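You operate a simulated robot arm through the tools that you are given. There is no shell and no other tool.

The job below is to be done with a simulated robot arm. You get a single attempt, and the scene is never put back.

TASK
Take the grey plug and leave it on the bench top beside the booth. Then open the top drawer of the right unit, put the grey pad from the bench facing the furnace in the top right drawer space and shut the drawer again. Then turn the black knob on the orange meter to off. Do these in the order given.

Only the result counts: the job must be done as asked and must still hold three seconds after the hand-in. Knocking over, shifting, dropping, spilling or breaking anything else fails it.

THE ROBOT
A 7-joint arm with a two-finger parallel gripper on a trunk, on a base that moves. Base frame: it is fixed to the floor where the robot stands at the start and does not move with it; the origin is under the middle of the robot, x ahead of it, y to its left, z up; the surface under the hand at the start is at about z = 0.8. Units: m, rad, N and s.
With the tool pointing down near the work surface it reaches from about 0.3 to 0.72 m from the robot's upright axis, wherever it stands. Its first joint turns from -2.897 to 2.897 rad. Places, roughly: bench top beside the booth [-2.7, -1.9, 0.8]; black knob on the orange meter [-2.1, 1.4, 1.1]; grey pad (15x8x2 cm) [0.5, 0.3, 0.8]; grey plug (11x7x7 cm) [0.6, 0, 0.8]; top drawer of the right unit [-1.9, -0.6, 0.6]; top right drawer space [-1.9, -0.6, 0.6]. Payload 3.43 kg.
The TCP is the grasp point between the finger pads, 0.034 m short of the fingertips. In the tool frame z runs along the fingers and y along their closing line. Largest opening 0.128 m; finger width 0.024, thickness 0.012; the body of the gripper, 0.048 by 0.13 m, starts 0.096 m behind the TCP.
Orientation is told as [roll, pitch, yaw] about the base's x, y, z axes, in that order, counted from this pose: with the fingers straight down and closing along the base's y, the tool's x points along the base's -x, its y along +y and its z along -z.

THE INTERFACE
- The arm moves only by the tool arm_command. Its argument "increments" is text: rows parted by semicolons, each of 7 numbers parted by spaces: the shift along the base's x, y, z in m, then the turn, a rotation vector about the base's x, y, z in rad, then the gripper command, from -1 (fully open) to 1 (shut), values between in proportion. In form: dx dy dz rx ry rz claw; .... A call has 1 to 20 rows; each row is the pose to reach, as a shift and turn from the pose commanded when the call began. Each row takes 0.2 s and may step no farther than 0.05 m and 0.15 rad from the row before; otherwise, or with a gripper value out of range, the whole call is refused. A pose out of reach is approached as far as the arm can. The call stops where the force on the tool passes 40 N (or 10 N more than at its start, if that is more) or the arm is blocked; 0.2 s more then pass. Each finger travels about 0.108 m/s and halts on what it meets, pressing with about 29 N; the grip force reading is that of the motor and also rises with nothing between the fingers. The clock runs only during rows and for 0.2 s after the last one: add rows that repeat a pose to give the fingers time. It gives the time, the measured TCP pose, the force on the tool (base axes), the opening and the grip force at its end, in the units of the frame above (readings bear some noise), with the torque about the TCP (base axes, N m) and any sound that the robot's microphone picked up.
- Cameras (640 x 400 px; columns grow to the right, rows downward): "scene" is now at [-0.0056, 0.1457, 1.4376]; the picture's right is [0.07, -1.00, 0.00], its down [-0.64, -0.05, -0.76] and it looks along [0.76, 0.05, -0.64] (base axes); focal length 285 px, centre (320, 200). "wrist" rides on the gripper at [0.076, -0.011, -0.16] in the tool frame; the picture's right is [0.15, 0.99, 0.00], its down [-0.88, 0.13, -0.46] and it looks along [-0.45, 0.07, 0.89] (tool axes); focal length 234 px, centre (320, 200). There is no depth. A picture from a camera that has moved, and an enlarged one, comes with that camera's place and axes in the base frame and with its lens.
- get_image(camera): a new picture of that camera. It takes no simulated time.
- slide_trunk(by): slides the trunk up (or, below 0, down) by that many m; the arm and the scene camera ride with it, the base frame stays. It gives what a move gives, with no picture.
- roll_base(legs): drives the robot by 1 to 6 legs, each [ahead, left, turn to the left] in m, m and rad, along the robot's own axes; the way and the turn of a leg run together, so that a leg with both is an arc; at most 1.5 m and 3.142 rad a leg. The arm and the cameras ride along, it lands a little off, and it stops where it bumps. It gives what a move gives.
- head_to(pan, tilt): turns the head with the scene camera to pan (to the left, within 1.501 rad either way) and tilt (down, from -0.506 to 1.204), counted from straight ahead of the robot. It gives what a move gives.
- inspect(camera, box): a new picture of the part [left, top, right, bottom] of that camera's present view, enlarged. It takes no simulated time.
- hand_in(): hands the job in; it is judged then, once.

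Nothing tells you exact positions but the pictures and the camera data. Unless the task says otherwise, let go and move clear before handing in.

The tools are called after ">>>" as name(argument=value, ...) on one line, values as JSON. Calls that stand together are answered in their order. arm_command: Moves the arm, as the interface text tells. Its arguments: {"type":"object","properties":{"increments":{"type":"string"}},"required":["increments"]} The other tools are called the same way: slide_trunk (by) moves the trunk up or down; roll_base (legs) drives the base; head_to (pan, tilt) turns the head that bears the scene camera; get_image (camera) takes a picture; inspect (camera, box) takes an enlarged picture of a part of a camera's view; hand_in () hands the job in.

At the start:

```text
t: 0.0
tcp_pos: [0.412, 0.0797, 1.0265]
orientation: [0.0, 0.001, 0.0]
wrist_force: [0.7, -0.1, -0.8]
wrist_torque: [0.02, 0.01, 0.0]
gripper_width: 0.1279
grip_force: 0.1
trunk travel left (down, up): [-0.15, 0.174]
robot x, y, heading: [-0.0006, 0.0003, -0.003]
head pan, tilt (commanded): [0.07, 0.7]
```

scene: 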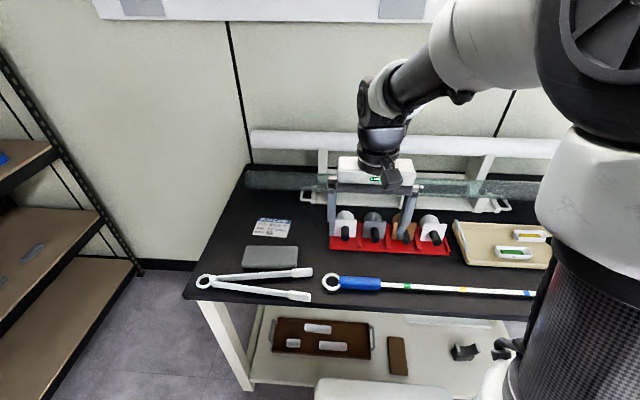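
wrist: 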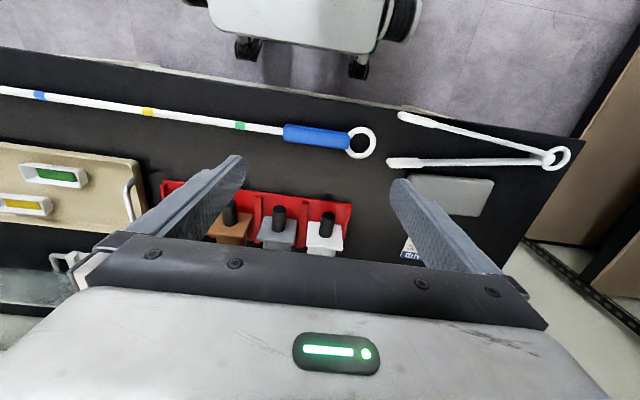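

I see the bench ahead with a red rack of plugs (white, grey, brown, white), a grey pad to the left of it, tongs and a rod in front. I'll look closer at the rack and the pad before moving.

>>> inspect(camera="scene", box=[230, 150, 470, 310])

>>> inspect(camera="wrist", box=[150, 120, 540, 290])

```text
2.50 times, centred on (350, 230) of scene
camera zoom: at [-0.0056, 0.1457, 1.4376], right [0.07, -1.0, 0.0], down [-0.64, -0.05, -0.76], along [0.76, 0.05, -0.64], focal length 713 px, centre (245, 125)
```

zoom: 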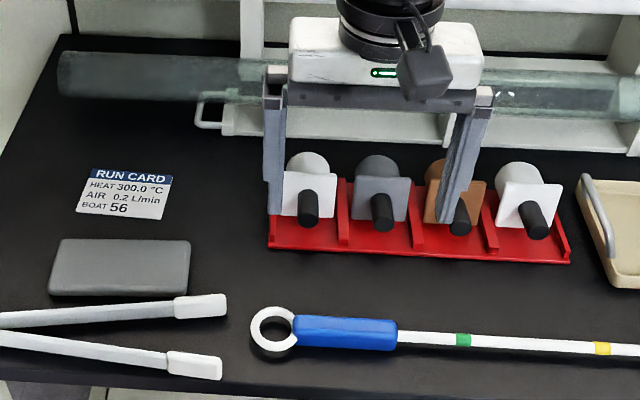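

```text
1.64 times, centred on (345, 205) of wrist
camera zoom: at [0.336, 0.0685, 1.1862], right [-0.15, 0.99, 0.0], down [0.88, 0.13, 0.46], along [0.45, 0.07, -0.89], focal length 384 px, centre (279, 192)
```

zoom: 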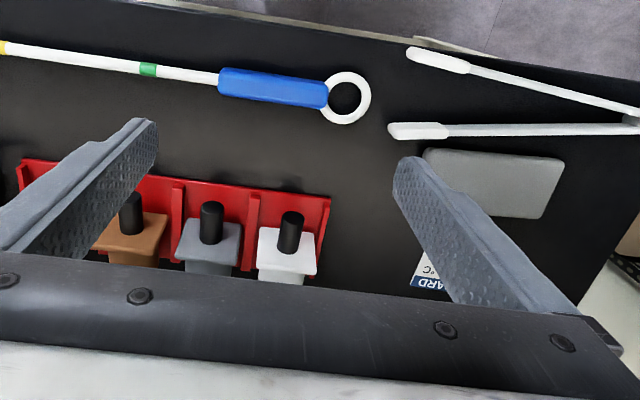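

I take the grey plug to be at about x 0.55–0.66, y 0.02, lying in the second rack slot from the left with its black handle facing me, and the grey pad at about (0.5, 0.3). Next I look around the room to learn the layout.

>>> head_to(pan=1.5, tilt=0.4)

>>> get_image(camera="scene")

>>> head_to(pan=-1.5, tilt=0.4)

>>> get_image(camera="scene")

>>> head_to(pan=0.0, tilt=0.4)

>>> get_image(camera="scene")

```text
t: 1.6
tcp_pos: [0.4113, 0.0799, 1.0272]
orientation: [0.0, 0.001, 0.0]
wrist_force: [-0.3, 0.7, 0.6]
wrist_torque: [-0.02, 0.05, 0.01]
gripper_width: 0.1279
grip_force: 0.0
trunk travel left (down, up): [-0.15, 0.174]
robot x, y, heading: [-0.0018, 0.0019, -0.003]
head pan, tilt (commanded): [1.499, 0.4]
```

```text
taken
camera scene: at [-0.0836, 0.2321, 1.4645], right [1.0, -0.07, 0.0], down [-0.03, -0.39, -0.92], along [0.07, 0.92, -0.39], focal length 285 px, centre (320, 200)
```

scene: 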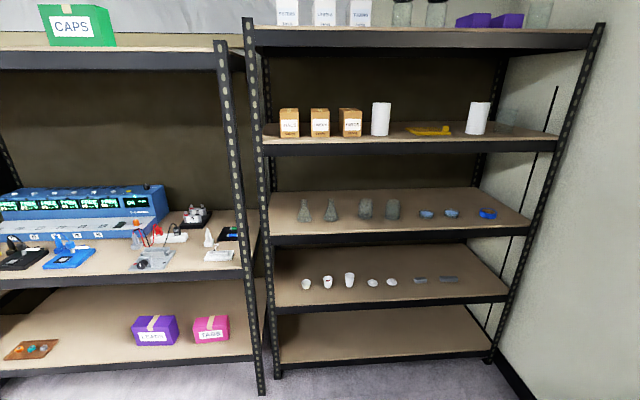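

```text
t: 4.2
tcp_pos: [0.4122, 0.079, 1.0267]
orientation: [0.0, -0.001, 0.0]
wrist_force: [-0.7, -0.2, -0.7]
wrist_torque: [-0.02, 0.01, -0.02]
gripper_width: 0.128
grip_force: 0.0
trunk travel left (down, up): [-0.15, 0.174]
robot x, y, heading: [0.0003, 0.0002, -0.002]
head pan, tilt (commanded): [-1.499, 0.4]
```

```text
taken
camera scene: at [-0.0836, 0.0473, 1.4645], right [-1.0, -0.07, 0.0], down [-0.03, 0.39, -0.92], along [0.07, -0.92, -0.39], focal length 285 px, centre (320, 200)
```

scene: 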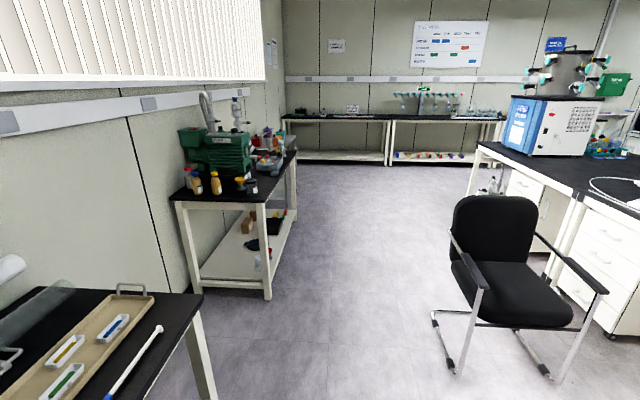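

```text
t: 5.8
tcp_pos: [0.4132, 0.0799, 1.026]
orientation: [0.0, 0.0, 0.0]
wrist_force: [0.0, 0.6, -0.4]
wrist_torque: [0.01, 0.0, -0.01]
gripper_width: 0.1276
grip_force: 0.2
trunk travel left (down, up): [-0.15, 0.174]
robot x, y, heading: [0.0003, 0.0001, 0.003]
head pan, tilt (commanded): [0.0, 0.4]
```

```text
taken
camera scene: at [0.0023, 0.1396, 1.4645], right [0.0, -1.0, 0.0], down [-0.39, 0.0, -0.92], along [0.92, 0.0, -0.39], focal length 285 px, centre (320, 200)
```

scene: 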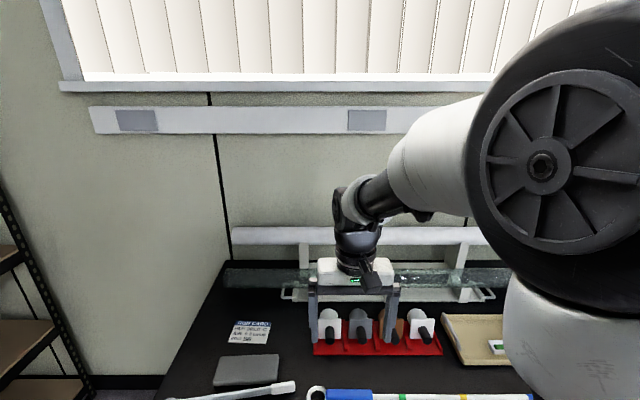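

The room stretches behind the robot, with a central bench and drawers, a chair, and benches at the far side. First I bring the wrist camera over the rack to measure the grey plug.

>>> arm_command(increments="0.04 -0.02 0.02 0 0 0 -1; 0.08 -0.04 0.03 0 0 0 -1; 0.12 -0.055 0.03 0 0 0 -1; 0.12 -0.055 0.03 0 0 0 -1")

>>> get_image(camera="wrist")

>>> head_to(pan=0.0, tilt=0.75)

>>> get_image(camera="scene")

```text
t: 6.8
tcp_pos: [0.5299, 0.0257, 1.0562]
orientation: [-0.002, -0.001, 0.0]
wrist_force: [-0.5, 0.0, -0.6]
wrist_torque: [-0.02, 0.06, -0.01]
gripper_width: 0.1281
grip_force: 0.0
trunk travel left (down, up): [-0.15, 0.174]
robot x, y, heading: [0.0015, -0.0007, -0.001]
head pan, tilt (commanded): [0.0, 0.4]
```

```text
taken
camera wrist: at [0.4546, 0.0145, 1.2158], right [-0.15, 0.99, 0.0], down [0.88, 0.13, 0.46], along [0.45, 0.07, -0.89], focal length 234 px, centre (320, 200)
```

wrist: 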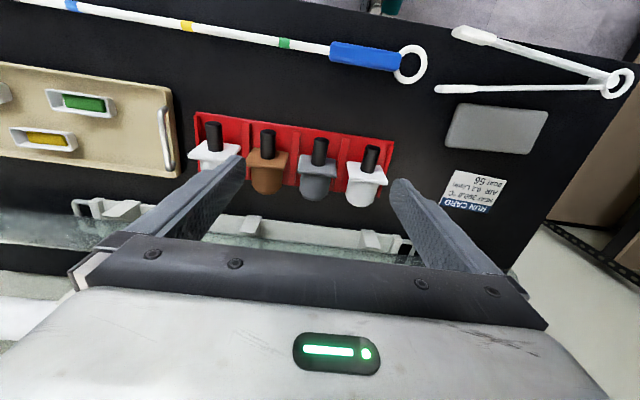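

```text
t: 7.6
tcp_pos: [0.5303, 0.0259, 1.0553]
orientation: [-0.001, 0.002, 0.0]
wrist_force: [-0.3, 0.2, -0.1]
wrist_torque: [0.01, 0.0, 0.0]
gripper_width: 0.1282
grip_force: 0.0
trunk travel left (down, up): [-0.15, 0.174]
robot x, y, heading: [-0.0002, 0.0014, -0.003]
head pan, tilt (commanded): [0.0, 0.75]
```

```text
taken
camera scene: at [-0.0074, 0.1397, 1.4335], right [0.0, -1.0, 0.0], down [-0.68, 0.0, -0.73], along [0.73, 0.0, -0.68], focal length 285 px, centre (320, 200)
```

scene: 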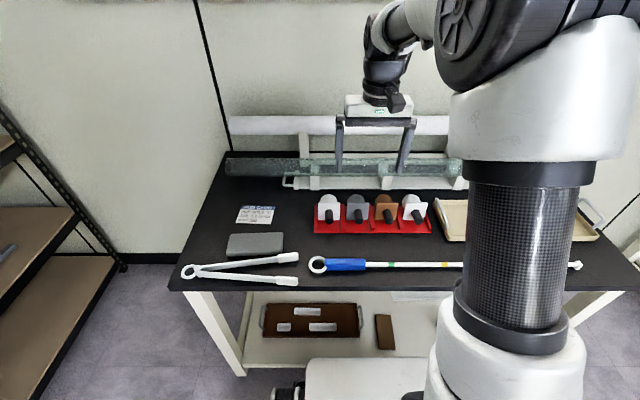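

>>> inspect(camera="wrist", box=[180, 100, 420, 250])

>>> inspect(camera="scene", box=[270, 130, 470, 255])

```text
2.67 times, centred on (300, 175) of wrist
camera zoom: at [0.4542, 0.0146, 1.2158], right [-0.15, 0.99, 0.0], down [0.88, 0.13, 0.46], along [0.45, 0.07, -0.89], focal length 624 px, centre (373, 267)
```

zoom: 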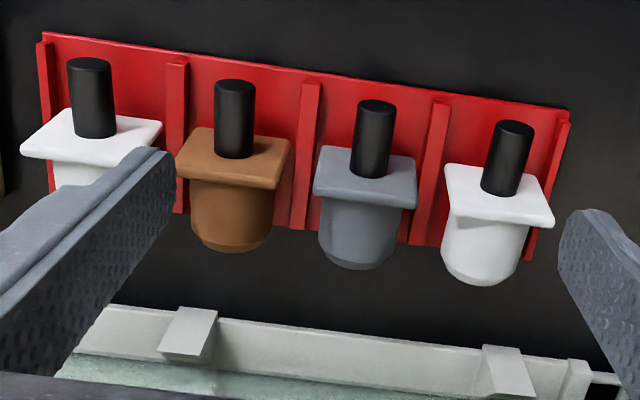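

```text
3.20 times, centred on (370, 192) of scene
camera zoom: at [-0.0074, 0.1397, 1.4335], right [0.0, -1.0, 0.0], down [-0.68, 0.0, -0.73], along [0.73, 0.0, -0.68], focal length 912 px, centre (160, 224)
```

zoom: 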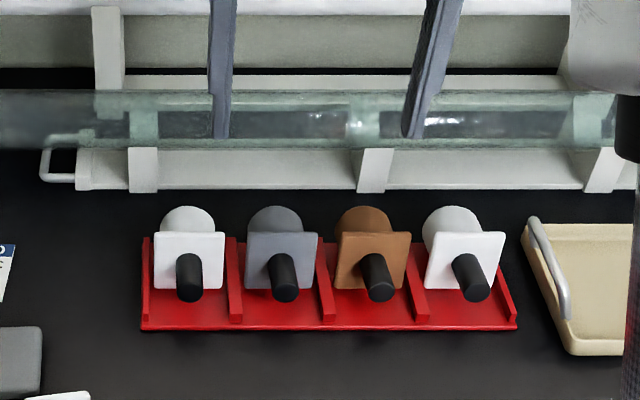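

The grey plug's flange is at about (0.58, 0.027), its round body runs from x 0.588 to 0.65 with axis z≈0.84, low dividers on either side. I narrow the fingers to about 75 mm and hover over the body to check the alignment.

>>> arm_command(increments="0.04 0.001 0 0 0 0 -0.2; 0.085 0.002 0 0 0 0 -0.2; 0.085 0.002 -0.04 0 0 0 -0.2; 0.085 0.002 -0.08 0 0 0 -0.2; 0.085 0.002 -0.12 0 0 0 -0.2; 0.085 0.002 -0.12 0 0 0 -0.2")

>>> get_image(camera="wrist")

>>> inspect(camera="scene", box=[270, 130, 470, 255])

```text
t: 9.0
tcp_pos: [0.6155, 0.0304, 0.9384]
orientation: [0.001, 0.001, 0.0]
wrist_force: [0.0, 0.1, -0.3]
wrist_torque: [0.01, -0.01, -0.01]
gripper_width: 0.077
grip_force: 0.0
trunk travel left (down, up): [-0.15, 0.174]
robot x, y, heading: [-0.0011, 0.0018, 0.001]
head pan, tilt (commanded): [0.0, 0.75]
```

```text
taken
camera wrist: at [0.5392, 0.0188, 1.0978], right [-0.15, 0.99, 0.0], down [0.88, 0.13, 0.46], along [0.45, 0.07, -0.89], focal length 234 px, centre (320, 200)
```

wrist: 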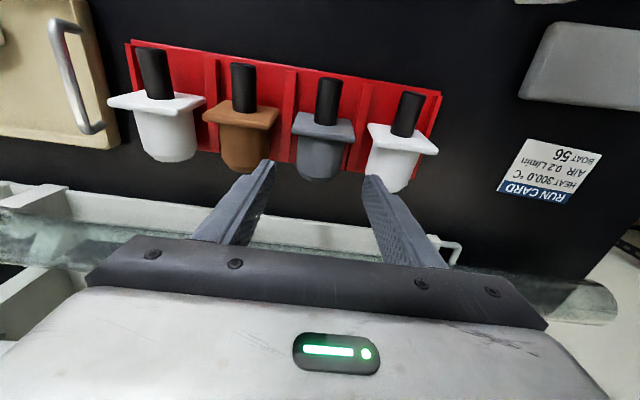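

```text
3.20 times, centred on (370, 192) of scene
camera zoom: at [-0.0073, 0.1397, 1.4334], right [0.0, -1.0, 0.0], down [-0.68, 0.0, -0.73], along [0.73, 0.0, -0.68], focal length 912 px, centre (160, 224)
```

zoom: 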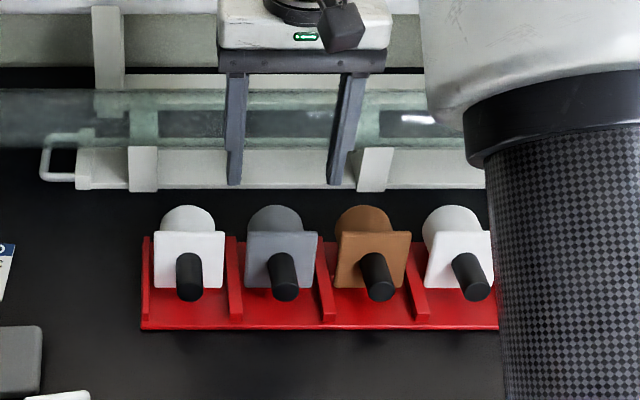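

The fingers hover over the grey plug's body. I check the centring with an enlarged wrist view.

>>> inspect(camera="wrist", box=[240, 60, 420, 210])

```text
2.67 times, centred on (330, 135) of wrist
camera zoom: at [0.5392, 0.0188, 1.0978], right [-0.15, 0.99, 0.0], down [0.88, 0.13, 0.46], along [0.45, 0.07, -0.89], focal length 624 px, centre (293, 373)
```

zoom: 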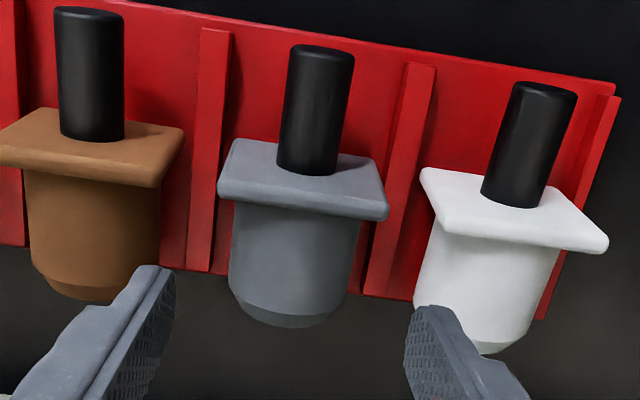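

The body is centred at y≈0.030 under the fingers and about 54 mm wide. I lower so the tips stay just above the rack dividers.

>>> arm_command(increments="-0.003 0 0 0 0 0 -0.1; -0.003 0 -0.03 0 0 0 -0.1; -0.003 0 -0.055 0 0 0 -0.1; -0.003 0 -0.076 0 0 0 -0.1; -0.003 0 -0.076 0 0 0 -0.1")

>>> inspect(camera="wrist", box=[220, 60, 420, 210])

>>> inspect(camera="scene", box=[270, 130, 470, 255])

```text
t: 10.2
tcp_pos: [0.6125, 0.0269, 0.8624]
orientation: [0.0, -0.001, -0.001]
wrist_force: [-0.3, -0.6, -0.1]
wrist_torque: [0.0, 0.02, -0.01]
gripper_width: 0.0705
grip_force: 0.1
trunk travel left (down, up): [-0.15, 0.174]
robot x, y, heading: [0.0002, -0.0007, -0.0]
head pan, tilt (commanded): [0.0, 0.75]
```

```text
2.67 times, centred on (320, 135) of wrist
camera zoom: at [0.5369, 0.0163, 1.0209], right [-0.15, 0.99, 0.0], down [0.88, 0.13, 0.46], along [0.45, 0.07, -0.89], focal length 624 px, centre (320, 373)
```

zoom: 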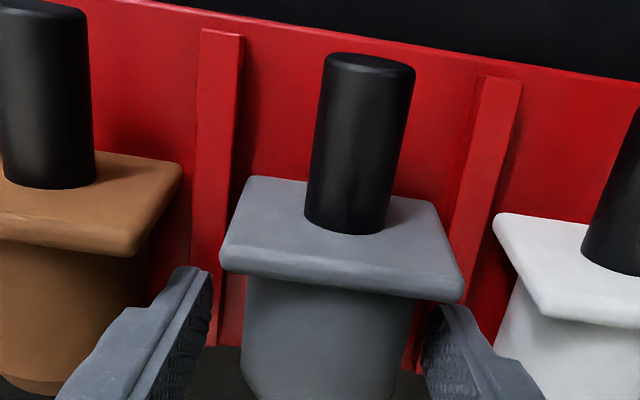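

```text
3.20 times, centred on (370, 192) of scene
camera zoom: at [-0.0074, 0.1397, 1.4334], right [0.0, -1.0, 0.0], down [-0.68, 0.0, -0.73], along [0.73, 0.0, -0.68], focal length 912 px, centre (160, 224)
```

zoom: 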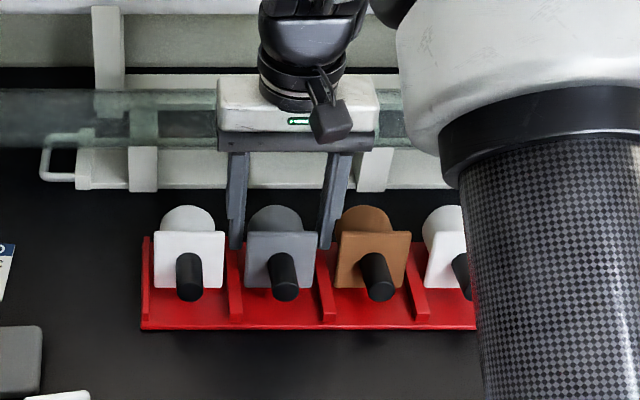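

The fingers straddle the grey body with room on both sides, nothing touched. I shift 2 mm left and close.

>>> arm_command(increments="0 0.002 0 0 0 0 -0.1; 0 0.002 0 0 0 0 0.2; 0 0.002 0 0 0 0 0.6; 0 0.002 0 0 0 0 1; 0 0.002 0 0 0 0 1; 0 0.002 0 0 0 0 1")

>>> inspect(camera="wrist", box=[220, 60, 420, 210])

```text
t: 11.6
tcp_pos: [0.6135, 0.0295, 0.8616]
orientation: [0.001, 0.002, 0.0]
wrist_force: [-0.5, 0.3, -0.4]
wrist_torque: [0.01, -0.01, -0.02]
gripper_width: 0.0508
grip_force: 29.1
trunk travel left (down, up): [-0.15, 0.174]
robot x, y, heading: [-0.0004, 0.0001, 0.001]
head pan, tilt (commanded): [0.0, 0.75]
```

```text
2.67 times, centred on (320, 135) of wrist
camera zoom: at [0.5371, 0.018, 1.0206], right [-0.15, 0.99, 0.0], down [0.88, 0.13, 0.46], along [0.45, 0.07, -0.89], focal length 624 px, centre (320, 373)
```

zoom: 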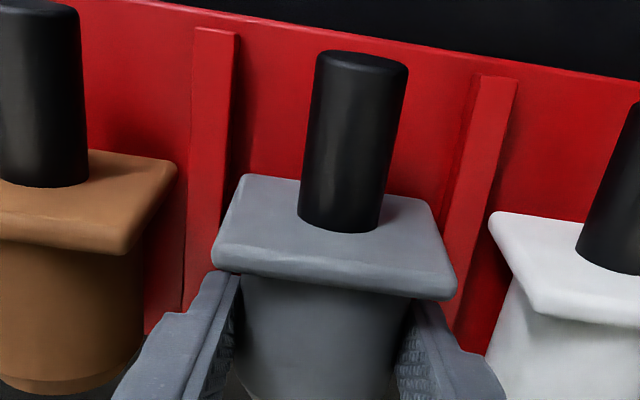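

The plug is held between the pads at about 51 mm. I lift it straight up and watch the force.

>>> arm_command(increments="0 0.002 0.015 0 0 0 1; 0 0.002 0.04 0 0 0 1; 0 0.002 0.08 0 0 0 1; 0 0.002 0.12 0 0 0 1; 0 0.002 0.165 0 0 0 1; 0 0.002 0.21 0 0 0 1; 0 0.002 0.21 0 0 0 1")

>>> get_image(camera="wrist")

>>> get_image(camera="scene")

```text
t: 13.2
tcp_pos: [0.6156, 0.0332, 1.0711]
orientation: [0.0, -0.001, 0.001]
wrist_force: [0.3, 0.2, -1.5]
wrist_torque: [-0.02, -0.01, 0.03]
gripper_width: 0.0509
grip_force: 28.5
trunk travel left (down, up): [-0.15, 0.174]
robot x, y, heading: [0.0037, -0.0034, -0.001]
head pan, tilt (commanded): [0.0, 0.75]
```

```text
taken
camera wrist: at [0.5394, 0.0223, 1.2304], right [-0.15, 0.99, 0.0], down [0.88, 0.13, 0.46], along [0.45, 0.07, -0.89], focal length 234 px, centre (320, 200)
```

wrist: 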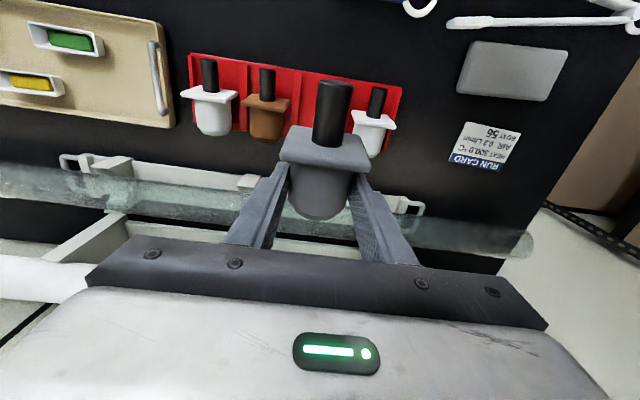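

```text
taken
camera scene: at [-0.0075, 0.1397, 1.4334], right [0.0, -1.0, 0.0], down [-0.68, 0.0, -0.73], along [0.73, 0.0, -0.68], focal length 285 px, centre (320, 200)
```

scene: 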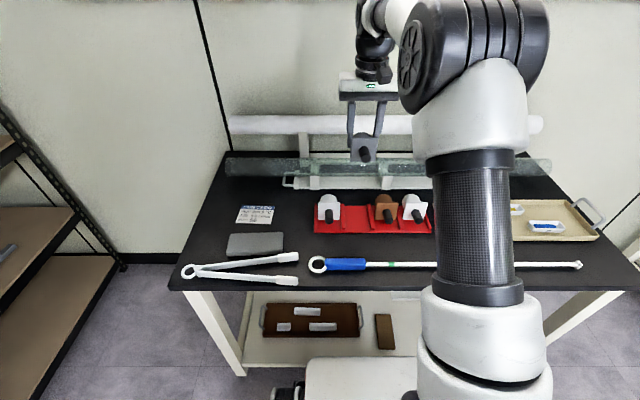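

The plug is lifted clear and its neighbours stayed put. I retract the arm toward the robot, then back away and look at the room.

>>> arm_command(increments="-0.045 0 0.01 0 0 0 1; -0.09 0 0.02 0 0 0 1; -0.135 0 0.03 0 0 0 1; -0.18 0 0.03 0 0 0 1; -0.21 0 0.03 0 0 0 1; -0.21 0 0.03 0 0 0 1")

>>> head_to(pan=-1.5, tilt=0.7)

>>> get_image(camera="scene")

>>> head_to(pan=1.5, tilt=0.8)

>>> get_image(camera="scene")

```text
t: 14.6
tcp_pos: [0.4029, 0.0307, 1.1005]
orientation: [0.0, -0.001, 0.001]
wrist_force: [0.2, 0.6, -2.0]
wrist_torque: [0.02, -0.01, 0.02]
gripper_width: 0.0509
grip_force: 28.7
trunk travel left (down, up): [-0.15, 0.174]
robot x, y, heading: [-0.0001, -0.0016, -0.002]
head pan, tilt (commanded): [0.0, 0.75]
```

```text
t: 16.2
tcp_pos: [0.4039, 0.0316, 1.1011]
orientation: [0.0, 0.002, 0.0]
wrist_force: [0.4, 0.1, -1.0]
wrist_torque: [0.05, 0.0, 0.01]
gripper_width: 0.0508
grip_force: 29.0
trunk travel left (down, up): [-0.15, 0.174]
robot x, y, heading: [-0.0032, -0.0011, -0.002]
head pan, tilt (commanded): [-1.499, 0.7]
```

```text
taken
camera scene: at [-0.0841, 0.055, 1.4377], right [-1.0, -0.07, 0.0], down [-0.05, 0.64, -0.76], along [0.06, -0.76, -0.64], focal length 285 px, centre (320, 200)
```

scene: 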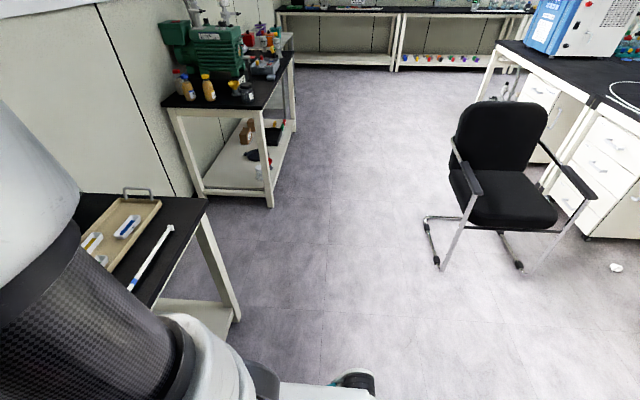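

```text
t: 18.8
tcp_pos: [0.4052, 0.0322, 1.1006]
orientation: [0.0, 0.0, -0.001]
wrist_force: [0.1, -0.4, -0.8]
wrist_torque: [0.0, 0.02, 0.02]
gripper_width: 0.0509
grip_force: 29.0
trunk travel left (down, up): [-0.15, 0.174]
robot x, y, heading: [0.0023, 0.0005, 0.004]
head pan, tilt (commanded): [1.499, 0.799]
```

```text
taken
camera scene: at [-0.0845, 0.2202, 1.4294], right [1.0, -0.07, 0.0], down [-0.05, -0.71, -0.7], along [0.05, 0.7, -0.72], focal length 285 px, centre (320, 200)
```

scene: 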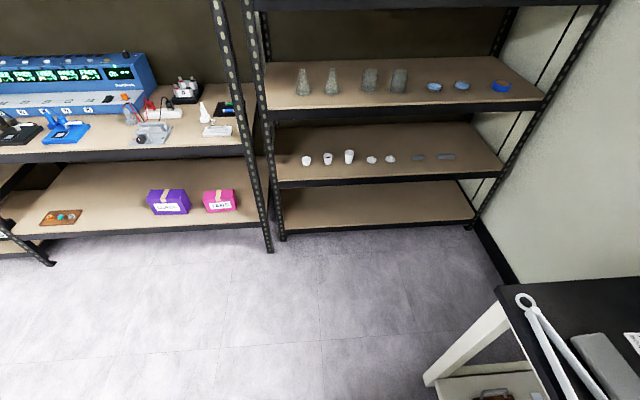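

Shelves stand along y≈1.25, the chair around (-1.1, -1.2), and the central drawers' face around x≈-1.8. I back away from the bench and turn round to face -x for a proper look.

>>> head_to(pan=0.0, tilt=0.5)

>>> roll_base(legs=[[-0.5, 0, 0], [0, 0, 3.14]])

>>> get_image(camera="scene")

>>> head_to(pan=0.8, tilt=0.4)

>>> get_image(camera="scene")

>>> head_to(pan=-0.8, tilt=0.4)

>>> get_image(camera="scene")

```text
t: 20.4
tcp_pos: [0.4044, 0.0321, 1.1017]
orientation: [0.0, -0.001, 0.001]
wrist_force: [-0.3, 1.1, -1.6]
wrist_torque: [0.03, -0.01, 0.0]
gripper_width: 0.0508
grip_force: 29.2
trunk travel left (down, up): [-0.15, 0.174]
robot x, y, heading: [-0.0026, -0.0007, -0.002]
head pan, tilt (commanded): [0.0, 0.499]
```

```text
t: 31.1
tcp_pos: [-0.8912, -0.0668, 1.1012]
orientation: [0.0, -0.001, -3.053]
wrist_force: [0.9, 0.7, -1.0]
wrist_torque: [0.01, -0.01, 0.01]
gripper_width: 0.0509
grip_force: 29.1
trunk travel left (down, up): [-0.15, 0.174]
robot x, y, heading: [-0.4933, 0.0021, -3.047]
head pan, tilt (commanded): [0.0, 0.499]
```

```text
taken
camera scene: at [-0.4805, -0.1389, 1.4554], right [-0.09, 1.0, 0.0], down [0.48, 0.04, -0.88], along [-0.87, -0.08, -0.48], focal length 285 px, centre (320, 200)
```

scene: 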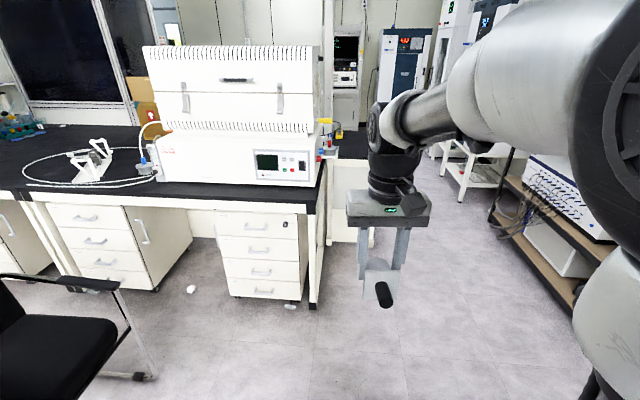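

```text
t: 32.2
tcp_pos: [-0.8906, -0.0657, 1.1014]
orientation: [-0.001, 0.001, -3.053]
wrist_force: [0.5, 0.3, -1.0]
wrist_torque: [-0.02, 0.02, 0.0]
gripper_width: 0.0509
grip_force: 28.8
trunk travel left (down, up): [-0.15, 0.174]
robot x, y, heading: [-0.4895, 0.0018, -3.053]
head pan, tilt (commanded): [0.799, 0.4]
```

```text
taken
camera scene: at [-0.4483, -0.2026, 1.4645], right [-0.78, 0.63, 0.0], down [0.25, 0.3, -0.92], along [-0.58, -0.71, -0.39], focal length 285 px, centre (320, 200)
```

scene: 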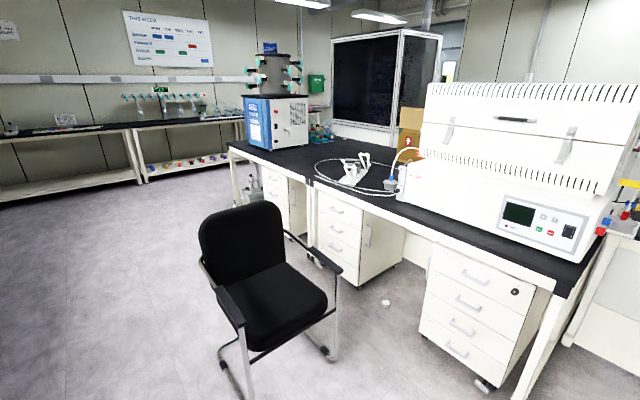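

```text
t: 33.9
tcp_pos: [-0.8915, -0.0664, 1.1002]
orientation: [0.001, 0.0, -3.053]
wrist_force: [0.0, 0.1, -0.7]
wrist_torque: [0.03, 0.01, 0.02]
gripper_width: 0.0509
grip_force: 28.4
trunk travel left (down, up): [-0.15, 0.174]
robot x, y, heading: [-0.4912, 0.0051, -3.055]
head pan, tilt (commanded): [-0.799, 0.4]
```

```text
taken
camera scene: at [-0.4602, -0.0704, 1.4645], right [0.65, 0.76, 0.0], down [0.3, -0.25, -0.92], along [-0.7, 0.6, -0.39], focal length 285 px, centre (320, 200)
```

scene: 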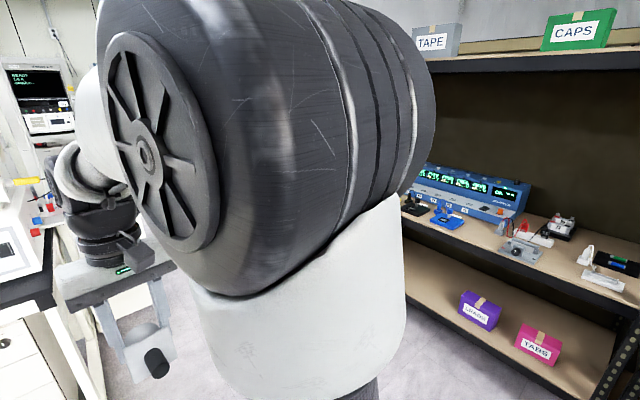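

The furnace (white box) is on the central bench over the right drawer unit, and the dark glass booth is further back left. I zoom in on the region around the booth to understand the benches there.

>>> head_to(pan=0.8, tilt=0.3)

>>> inspect(camera="scene", box=[220, 20, 480, 260])

>>> head_to(pan=0.2, tilt=0.2)

>>> get_image(camera="scene")

```text
t: 35.5
tcp_pos: [-0.892, -0.0661, 1.1]
orientation: [0.0, 0.0, -3.051]
wrist_force: [-1.0, -0.5, -0.3]
wrist_torque: [-0.01, 0.05, -0.01]
gripper_width: 0.051
grip_force: 28.7
trunk travel left (down, up): [-0.15, 0.174]
robot x, y, heading: [-0.49, 0.0001, -3.054]
head pan, tilt (commanded): [0.799, 0.3]
```

```text
1.67 times, centred on (350, 140) of scene
camera zoom: at [-0.4488, -0.2032, 1.4738], right [-0.78, 0.63, 0.0], down [0.19, 0.23, -0.96], along [-0.6, -0.74, -0.3], focal length 475 px, centre (270, 300)
```

zoom: 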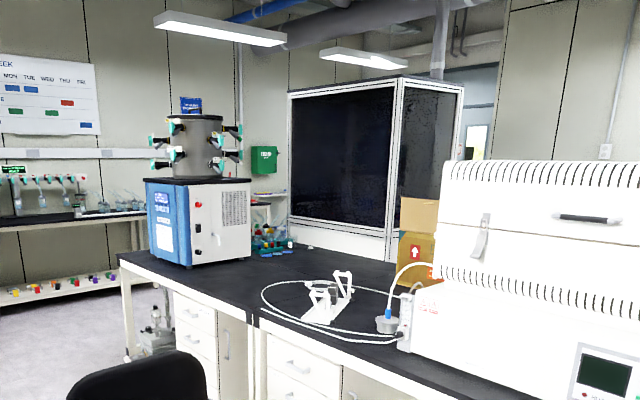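

```text
t: 36.5
tcp_pos: [-0.8915, -0.0673, 1.1011]
orientation: [0.001, 0.0, -3.052]
wrist_force: [0.0, 0.4, -0.8]
wrist_torque: [-0.03, 0.04, 0.01]
gripper_width: 0.0508
grip_force: 29.0
trunk travel left (down, up): [-0.15, 0.174]
robot x, y, heading: [-0.4919, 0.0042, -3.055]
head pan, tilt (commanded): [0.201, 0.201]
```

```text
taken
camera scene: at [-0.4792, -0.1575, 1.483], right [-0.29, 0.96, 0.0], down [0.19, 0.06, -0.98], along [-0.94, -0.28, -0.2], focal length 285 px, centre (320, 200)
```

scene: 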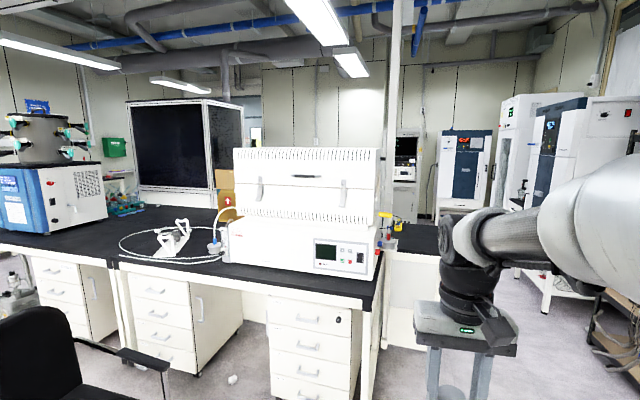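

The island bench runs from x≈-1.6 to about -2.95 and y≈-0.25 to -3.3, with the booth behind it at x<-3. The plug's spot is near the back edge, so I need to go round the +y end; I move into the aisle and look.

>>> roll_base(legs=[[0.65, -0.45, -0.09]])

>>> head_to(pan=0.0, tilt=0.4)

>>> get_image(camera="scene")

>>> head_to(pan=0.6, tilt=0.3)

>>> get_image(camera="scene")

>>> head_to(pan=-1.2, tilt=0.4)

>>> get_image(camera="scene")

```text
t: 41.5
tcp_pos: [-1.5614, 0.4155, 1.101]
orientation: [0.0, 0.0, 3.12]
wrist_force: [0.1, 1.1, -1.1]
wrist_torque: [-0.02, 0.04, 0.02]
gripper_width: 0.0513
grip_force: 28.7
trunk travel left (down, up): [-0.15, 0.174]
robot x, y, heading: [-1.1534, 0.4383, 3.124]
head pan, tilt (commanded): [0.201, 0.201]
```

```text
t: 42.2
tcp_pos: [-1.5623, 0.4163, 1.1015]
orientation: [0.0, 0.0, 3.121]
wrist_force: [0.3, 0.2, 0.1]
wrist_torque: [0.02, 0.01, 0.02]
gripper_width: 0.0509
grip_force: 29.4
trunk travel left (down, up): [-0.15, 0.174]
robot x, y, heading: [-1.1544, 0.4373, 3.118]
head pan, tilt (commanded): [0.0, 0.4]
```

```text
taken
camera scene: at [-1.162, 0.2988, 1.4646], right [0.02, 1.0, 0.0], down [0.39, -0.01, -0.92], along [-0.92, 0.02, -0.39], focal length 285 px, centre (320, 200)
```

scene: 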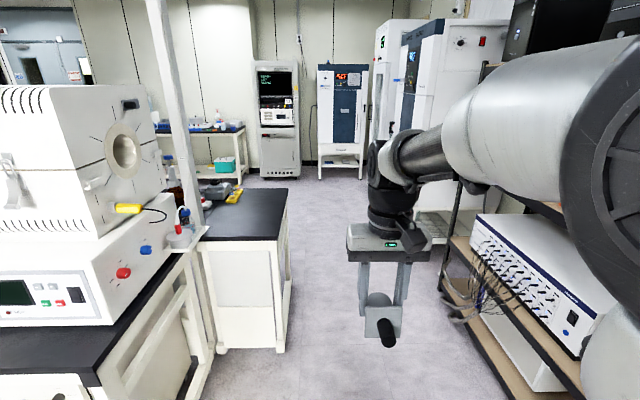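

```text
t: 43.2
tcp_pos: [-1.5603, 0.4172, 1.102]
orientation: [0.0, 0.001, 3.12]
wrist_force: [0.6, -0.1, -0.6]
wrist_torque: [0.05, 0.02, -0.03]
gripper_width: 0.0509
grip_force: 29.4
trunk travel left (down, up): [-0.15, 0.174]
robot x, y, heading: [-1.1547, 0.4398, 3.121]
head pan, tilt (commanded): [0.6, 0.3]
```

```text
taken
camera scene: at [-1.1476, 0.2459, 1.4738], right [-0.55, 0.84, 0.0], down [0.25, 0.16, -0.96], along [-0.8, -0.52, -0.3], focal length 285 px, centre (320, 200)
```

scene: 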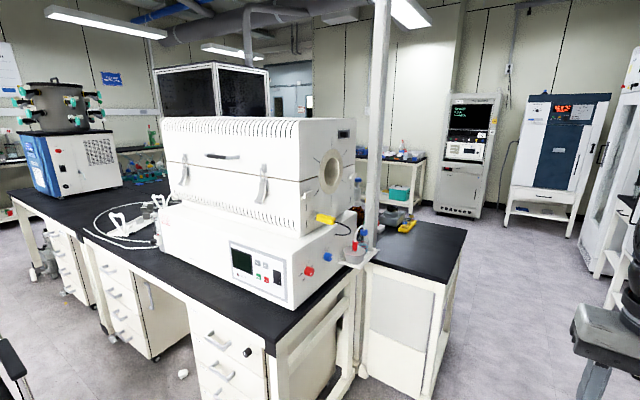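

```text
t: 45.0
tcp_pos: [-1.5622, 0.4151, 1.1006]
orientation: [0.0, -0.001, 3.123]
wrist_force: [-0.6, -0.1, -0.8]
wrist_torque: [0.0, 0.02, 0.02]
gripper_width: 0.0508
grip_force: 29.1
trunk travel left (down, up): [-0.15, 0.174]
robot x, y, heading: [-1.1552, 0.4404, 3.116]
head pan, tilt (commanded): [-1.201, 0.4]
```

```text
taken
camera scene: at [-1.1011, 0.3839, 1.4645], right [0.94, 0.34, 0.0], down [0.13, -0.37, -0.92], along [-0.32, 0.87, -0.39], focal length 285 px, centre (320, 200)
```

scene: 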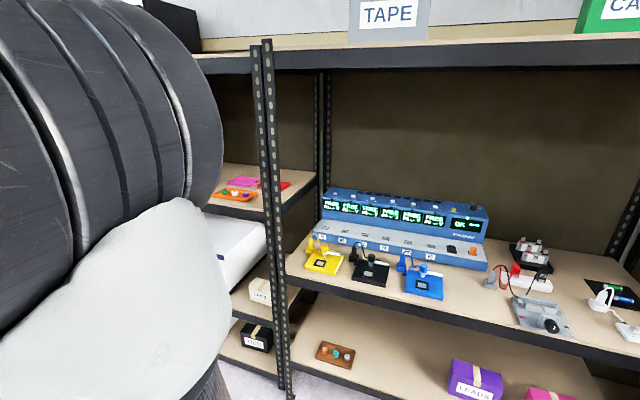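

The aisle between the island and the shelves is clear (y≈0.14 to about 1.0), and the back bench spans x≈-2.27 to -2.94. I drive down the aisle.

>>> roll_base(legs=[[0.85, -0.08, 0.02]])

>>> head_to(pan=0.9, tilt=0.35)

>>> get_image(camera="scene")

>>> head_to(pan=0.0, tilt=0.5)

>>> get_image(camera="scene")

```text
t: 49.4
tcp_pos: [-2.3796, 0.4981, 1.1014]
orientation: [-0.001, 0.0, 3.136]
wrist_force: [-0.4, -0.2, 0.4]
wrist_torque: [-0.02, 0.01, 0.0]
gripper_width: 0.051
grip_force: 28.8
trunk travel left (down, up): [-0.15, 0.174]
robot x, y, heading: [-1.9719, 0.5301, 3.133]
head pan, tilt (commanded): [-1.201, 0.4]
```

```text
t: 51.4
tcp_pos: [-2.3782, 0.4995, 1.1004]
orientation: [0.0, 0.0, 3.137]
wrist_force: [0.2, 0.0, -0.7]
wrist_torque: [-0.03, 0.01, 0.01]
gripper_width: 0.0511
grip_force: 28.9
trunk travel left (down, up): [-0.15, 0.174]
robot x, y, heading: [-1.9765, 0.5277, 3.132]
head pan, tilt (commanded): [0.901, 0.351]
```

```text
taken
camera scene: at [-1.9436, 0.3146, 1.469], right [-0.78, 0.63, 0.0], down [0.22, 0.27, -0.94], along [-0.59, -0.73, -0.34], focal length 285 px, centre (320, 200)
```

scene: 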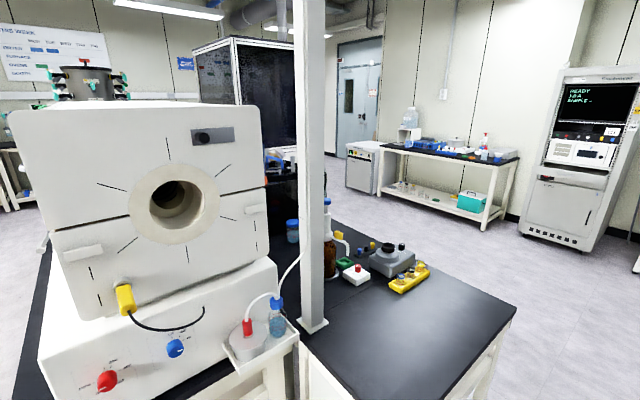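

```text
t: 52.6
tcp_pos: [-2.3784, 0.4999, 1.1015]
orientation: [0.0, 0.0, 3.137]
wrist_force: [-0.2, -0.5, -0.6]
wrist_torque: [0.01, 0.0, 0.04]
gripper_width: 0.0506
grip_force: 28.4
trunk travel left (down, up): [-0.15, 0.174]
robot x, y, heading: [-1.974, 0.5266, 3.138]
head pan, tilt (commanded): [0.0, 0.499]
```

```text
taken
camera scene: at [-1.9763, 0.3877, 1.4554], right [0.01, 1.0, 0.0], down [0.48, 0.0, -0.88], along [-0.88, 0.0, -0.48], focal length 285 px, centre (320, 200)
```

scene: 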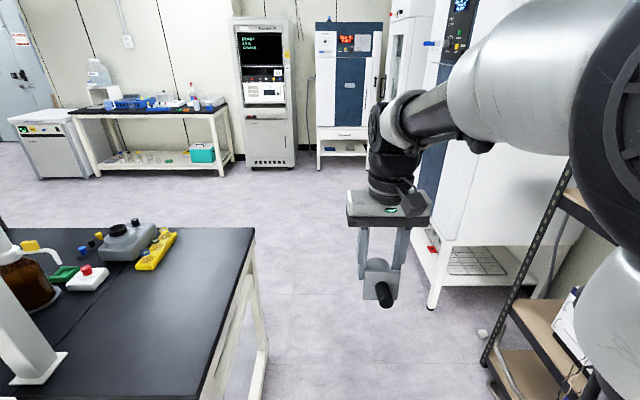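

The open area beyond is clear. I drive on past the end of the back bench and look left along its far side.

>>> roll_base(legs=[[1.45, 0.02, 0.0], [0.15, 0.0, 0.8]])

>>> head_to(pan=0.5, tilt=0.4)

>>> get_image(camera="scene")

>>> head_to(pan=1.3, tilt=0.5)

>>> get_image(camera="scene")

```text
t: 62.2
tcp_pos: [-3.8606, 0.1473, 1.1]
orientation: [0.0, -0.002, -2.335]
wrist_force: [0.1, -0.4, -0.7]
wrist_torque: [-0.01, 0.02, 0.02]
gripper_width: 0.0508
grip_force: 29.1
trunk travel left (down, up): [-0.15, 0.174]
robot x, y, heading: [-3.6046, 0.4586, -2.338]
head pan, tilt (commanded): [0.0, 0.499]
```

```text
t: 63.1
tcp_pos: [-3.8598, 0.1466, 1.1014]
orientation: [0.0, 0.0, -2.335]
wrist_force: [0.1, 0.2, -1.3]
wrist_torque: [0.01, 0.01, -0.03]
gripper_width: 0.0507
grip_force: 29.2
trunk travel left (down, up): [-0.15, 0.174]
robot x, y, heading: [-3.6044, 0.4599, -2.333]
head pan, tilt (commanded): [0.499, 0.4]
```

```text
taken
camera scene: at [-3.4639, 0.3385, 1.4645], right [-0.96, 0.26, 0.0], down [0.1, 0.38, -0.92], along [-0.24, -0.89, -0.39], focal length 285 px, centre (320, 200)
```

scene: 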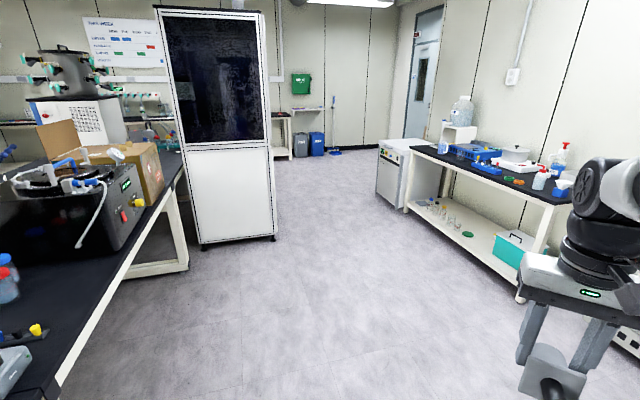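

```text
t: 64.2
tcp_pos: [-3.8603, 0.1471, 1.1018]
orientation: [-0.001, -0.001, -2.336]
wrist_force: [0.2, -0.1, -1.8]
wrist_torque: [0.0, 0.02, -0.01]
gripper_width: 0.0511
grip_force: 28.4
trunk travel left (down, up): [-0.15, 0.174]
robot x, y, heading: [-3.5983, 0.4602, -2.333]
head pan, tilt (commanded): [1.3, 0.499]
```

```text
taken
camera scene: at [-3.3931, 0.3495, 1.4554], right [-0.86, -0.51, 0.0], down [-0.24, 0.41, -0.88], along [0.45, -0.76, -0.48], focal length 285 px, centre (320, 200)
```

scene: 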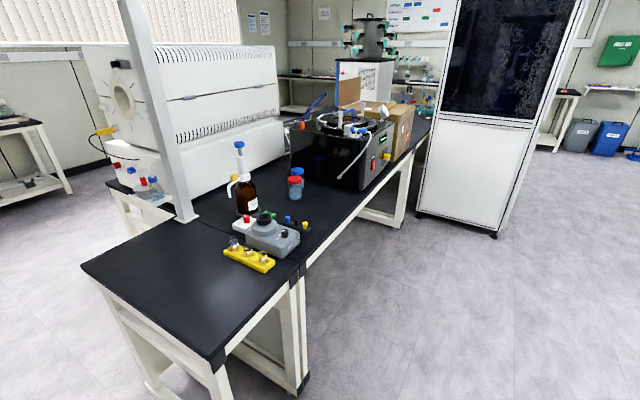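

The booth stands on the floor at x≈-3.0 to -3.7, y<-2.17, right beside the end of the back bench. I drive along the bench's far side and turn to face the bench top near the booth.

>>> roll_base(legs=[[0, 0, 0.765], [1.45, 0, 0], [0.4, 0, 0], [0, 0, 1.57]])

>>> head_to(pan=0.0, tilt=0.5)

>>> get_image(camera="scene")

>>> head_to(pan=-0.5, tilt=0.6)

>>> get_image(camera="scene")

```text
t: 79.5
tcp_pos: [-3.2194, -1.3482, 1.1021]
orientation: [0.0, 0.002, -0.012]
wrist_force: [0.2, -0.3, -1.1]
wrist_torque: [0.0, 0.02, 0.0]
gripper_width: 0.0514
grip_force: 29.2
trunk travel left (down, up): [-0.15, 0.174]
robot x, y, heading: [-3.6235, -1.3716, -0.013]
head pan, tilt (commanded): [1.3, 0.499]
```

```text
t: 81.0
tcp_pos: [-3.2187, -1.3483, 1.1008]
orientation: [0.0, 0.0, -0.012]
wrist_force: [0.4, 0.1, -0.1]
wrist_torque: [-0.03, 0.0, 0.04]
gripper_width: 0.051
grip_force: 29.1
trunk travel left (down, up): [-0.15, 0.174]
robot x, y, heading: [-3.6225, -1.3751, -0.016]
head pan, tilt (commanded): [0.0, 0.499]
```

```text
taken
camera scene: at [-3.6213, -1.2349, 1.4554], right [-0.01, -1.0, 0.0], down [-0.48, 0.01, -0.88], along [0.88, -0.01, -0.48], focal length 285 px, centre (320, 200)
```

scene: 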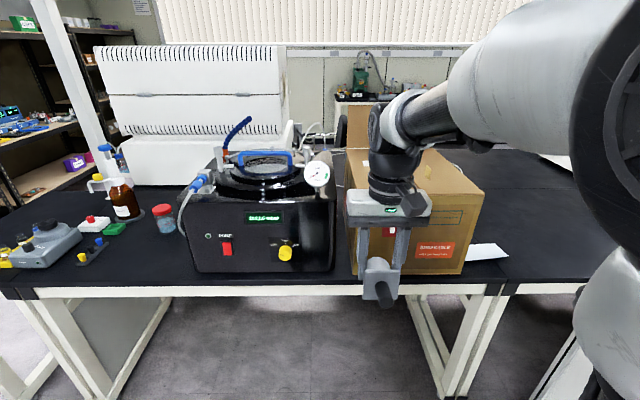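

```text
t: 81.9
tcp_pos: [-3.2193, -1.3482, 1.1016]
orientation: [0.0, 0.001, -0.01]
wrist_force: [-0.2, 0.2, -0.1]
wrist_torque: [0.0, -0.01, 0.02]
gripper_width: 0.051
grip_force: 28.9
trunk travel left (down, up): [-0.15, 0.174]
robot x, y, heading: [-3.6209, -1.3734, -0.008]
head pan, tilt (commanded): [-0.499, 0.6]
```

```text
taken
camera scene: at [-3.6351, -1.277, 1.4463], right [-0.49, -0.87, 0.0], down [-0.49, 0.28, -0.83], along [0.72, -0.4, -0.56], focal length 285 px, centre (320, 200)
```

scene: 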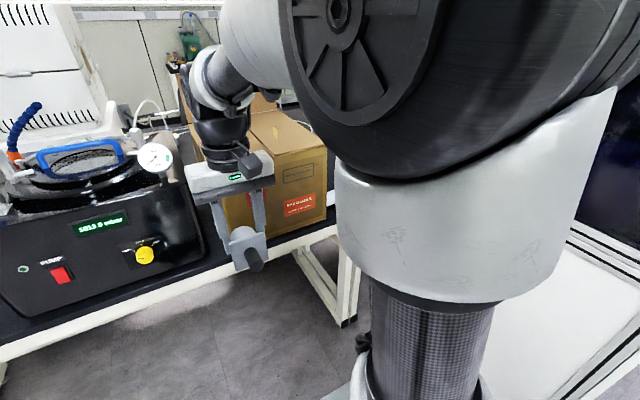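

A cardboard box stands on the bench with its right side at y≈-1.69; the free bench top beyond it towards the booth is the target area. I swing the arm to the robot's right before moving closer so that it stays clear of the box.

>>> arm_command(increments="0 -0.045 0.02 0 0 0 1; 0 -0.09 0.04 0 0 0 1; 0 -0.135 0.05 0 0 0 1; 0 -0.18 0.05 0 0 0 1; 0 -0.225 0.05 0 0 0 1; 0 -0.27 0.05 0 0 0 1; 0 -0.3 0.05 0 0 0 1; 0 -0.3 0.05 0 0 0 1")

>>> head_to(pan=-0.15, tilt=0.5)

>>> get_image(camera="scene")

>>> get_image(camera="wrist")

```text
t: 83.7
tcp_pos: [-3.2229, -1.6492, 1.1506]
orientation: [-0.001, 0.001, -0.01]
wrist_force: [0.3, -0.1, -1.3]
wrist_torque: [0.0, 0.01, -0.05]
gripper_width: 0.0508
grip_force: 29.2
trunk travel left (down, up): [-0.15, 0.174]
robot x, y, heading: [-3.6241, -1.3743, -0.009]
head pan, tilt (commanded): [-0.499, 0.6]
```

```text
t: 84.5
tcp_pos: [-3.2227, -1.6479, 1.1506]
orientation: [0.0, 0.0, -0.011]
wrist_force: [-0.5, -0.3, -0.7]
wrist_torque: [-0.01, 0.0, 0.05]
gripper_width: 0.0509
grip_force: 28.9
trunk travel left (down, up): [-0.15, 0.174]
robot x, y, heading: [-3.6224, -1.3776, -0.014]
head pan, tilt (commanded): [-0.15, 0.499]
```

```text
taken
camera scene: at [-3.6225, -1.2486, 1.4553], right [-0.16, -0.99, 0.0], down [-0.47, 0.08, -0.88], along [0.87, -0.14, -0.48], focal length 285 px, centre (320, 200)
```

scene: 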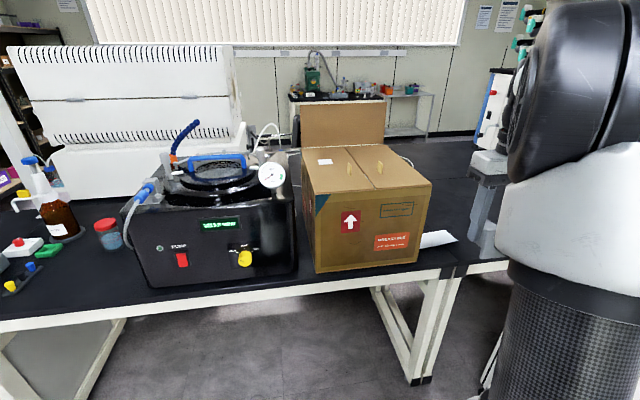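

```text
taken
camera wrist: at [-3.2983, -1.6592, 1.3103], right [-0.14, 0.99, 0.0], down [0.88, 0.12, 0.46], along [0.45, 0.06, -0.89], focal length 234 px, centre (320, 200)
```

wrist: 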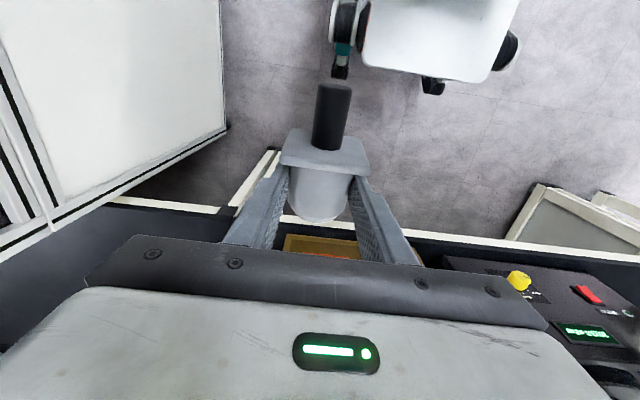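

The base reaches about 0.26 m ahead of its axis, so I can pull up closer. I drive ahead and to the right to bring the gripper over the free bench top.

>>> roll_base(legs=[[0.0, -0.22, 0.0], [0.27, 0.0, 0.01]])

>>> get_image(camera="scene")

>>> get_image(camera="wrist")

```text
t: 88.8
tcp_pos: [-2.9576, -1.8658, 1.1514]
orientation: [0.001, 0.0, 0.008]
wrist_force: [0.8, -0.2, -0.7]
wrist_torque: [0.0, -0.04, -0.03]
gripper_width: 0.0508
grip_force: 29.4
trunk travel left (down, up): [-0.15, 0.174]
robot x, y, heading: [-3.365, -1.5965, 0.006]
head pan, tilt (commanded): [-0.15, 0.499]
```

```text
taken
camera scene: at [-3.3649, -1.4733, 1.4554], right [-0.14, -0.99, 0.0], down [-0.47, 0.07, -0.88], along [0.87, -0.12, -0.48], focal length 285 px, centre (320, 200)
```

scene: 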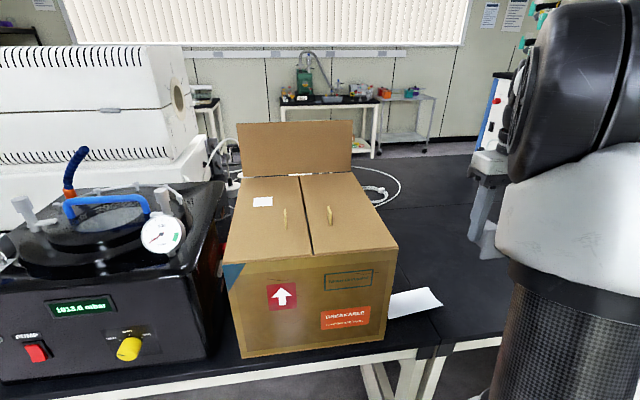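

```text
taken
camera wrist: at [-3.0329, -1.8776, 1.3103], right [-0.15, 0.99, 0.0], down [0.88, 0.14, 0.46], along [0.45, 0.07, -0.89], focal length 234 px, centre (320, 200)
```

wrist: 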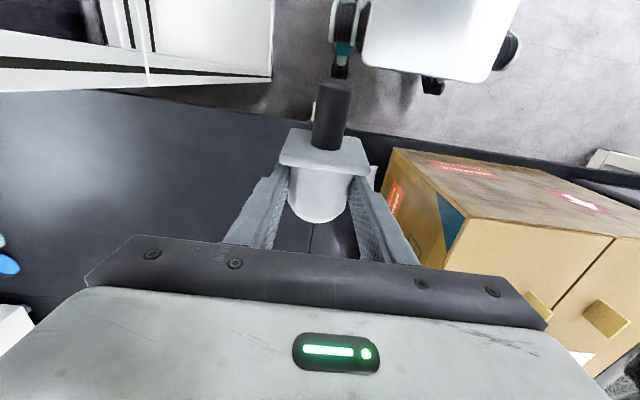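

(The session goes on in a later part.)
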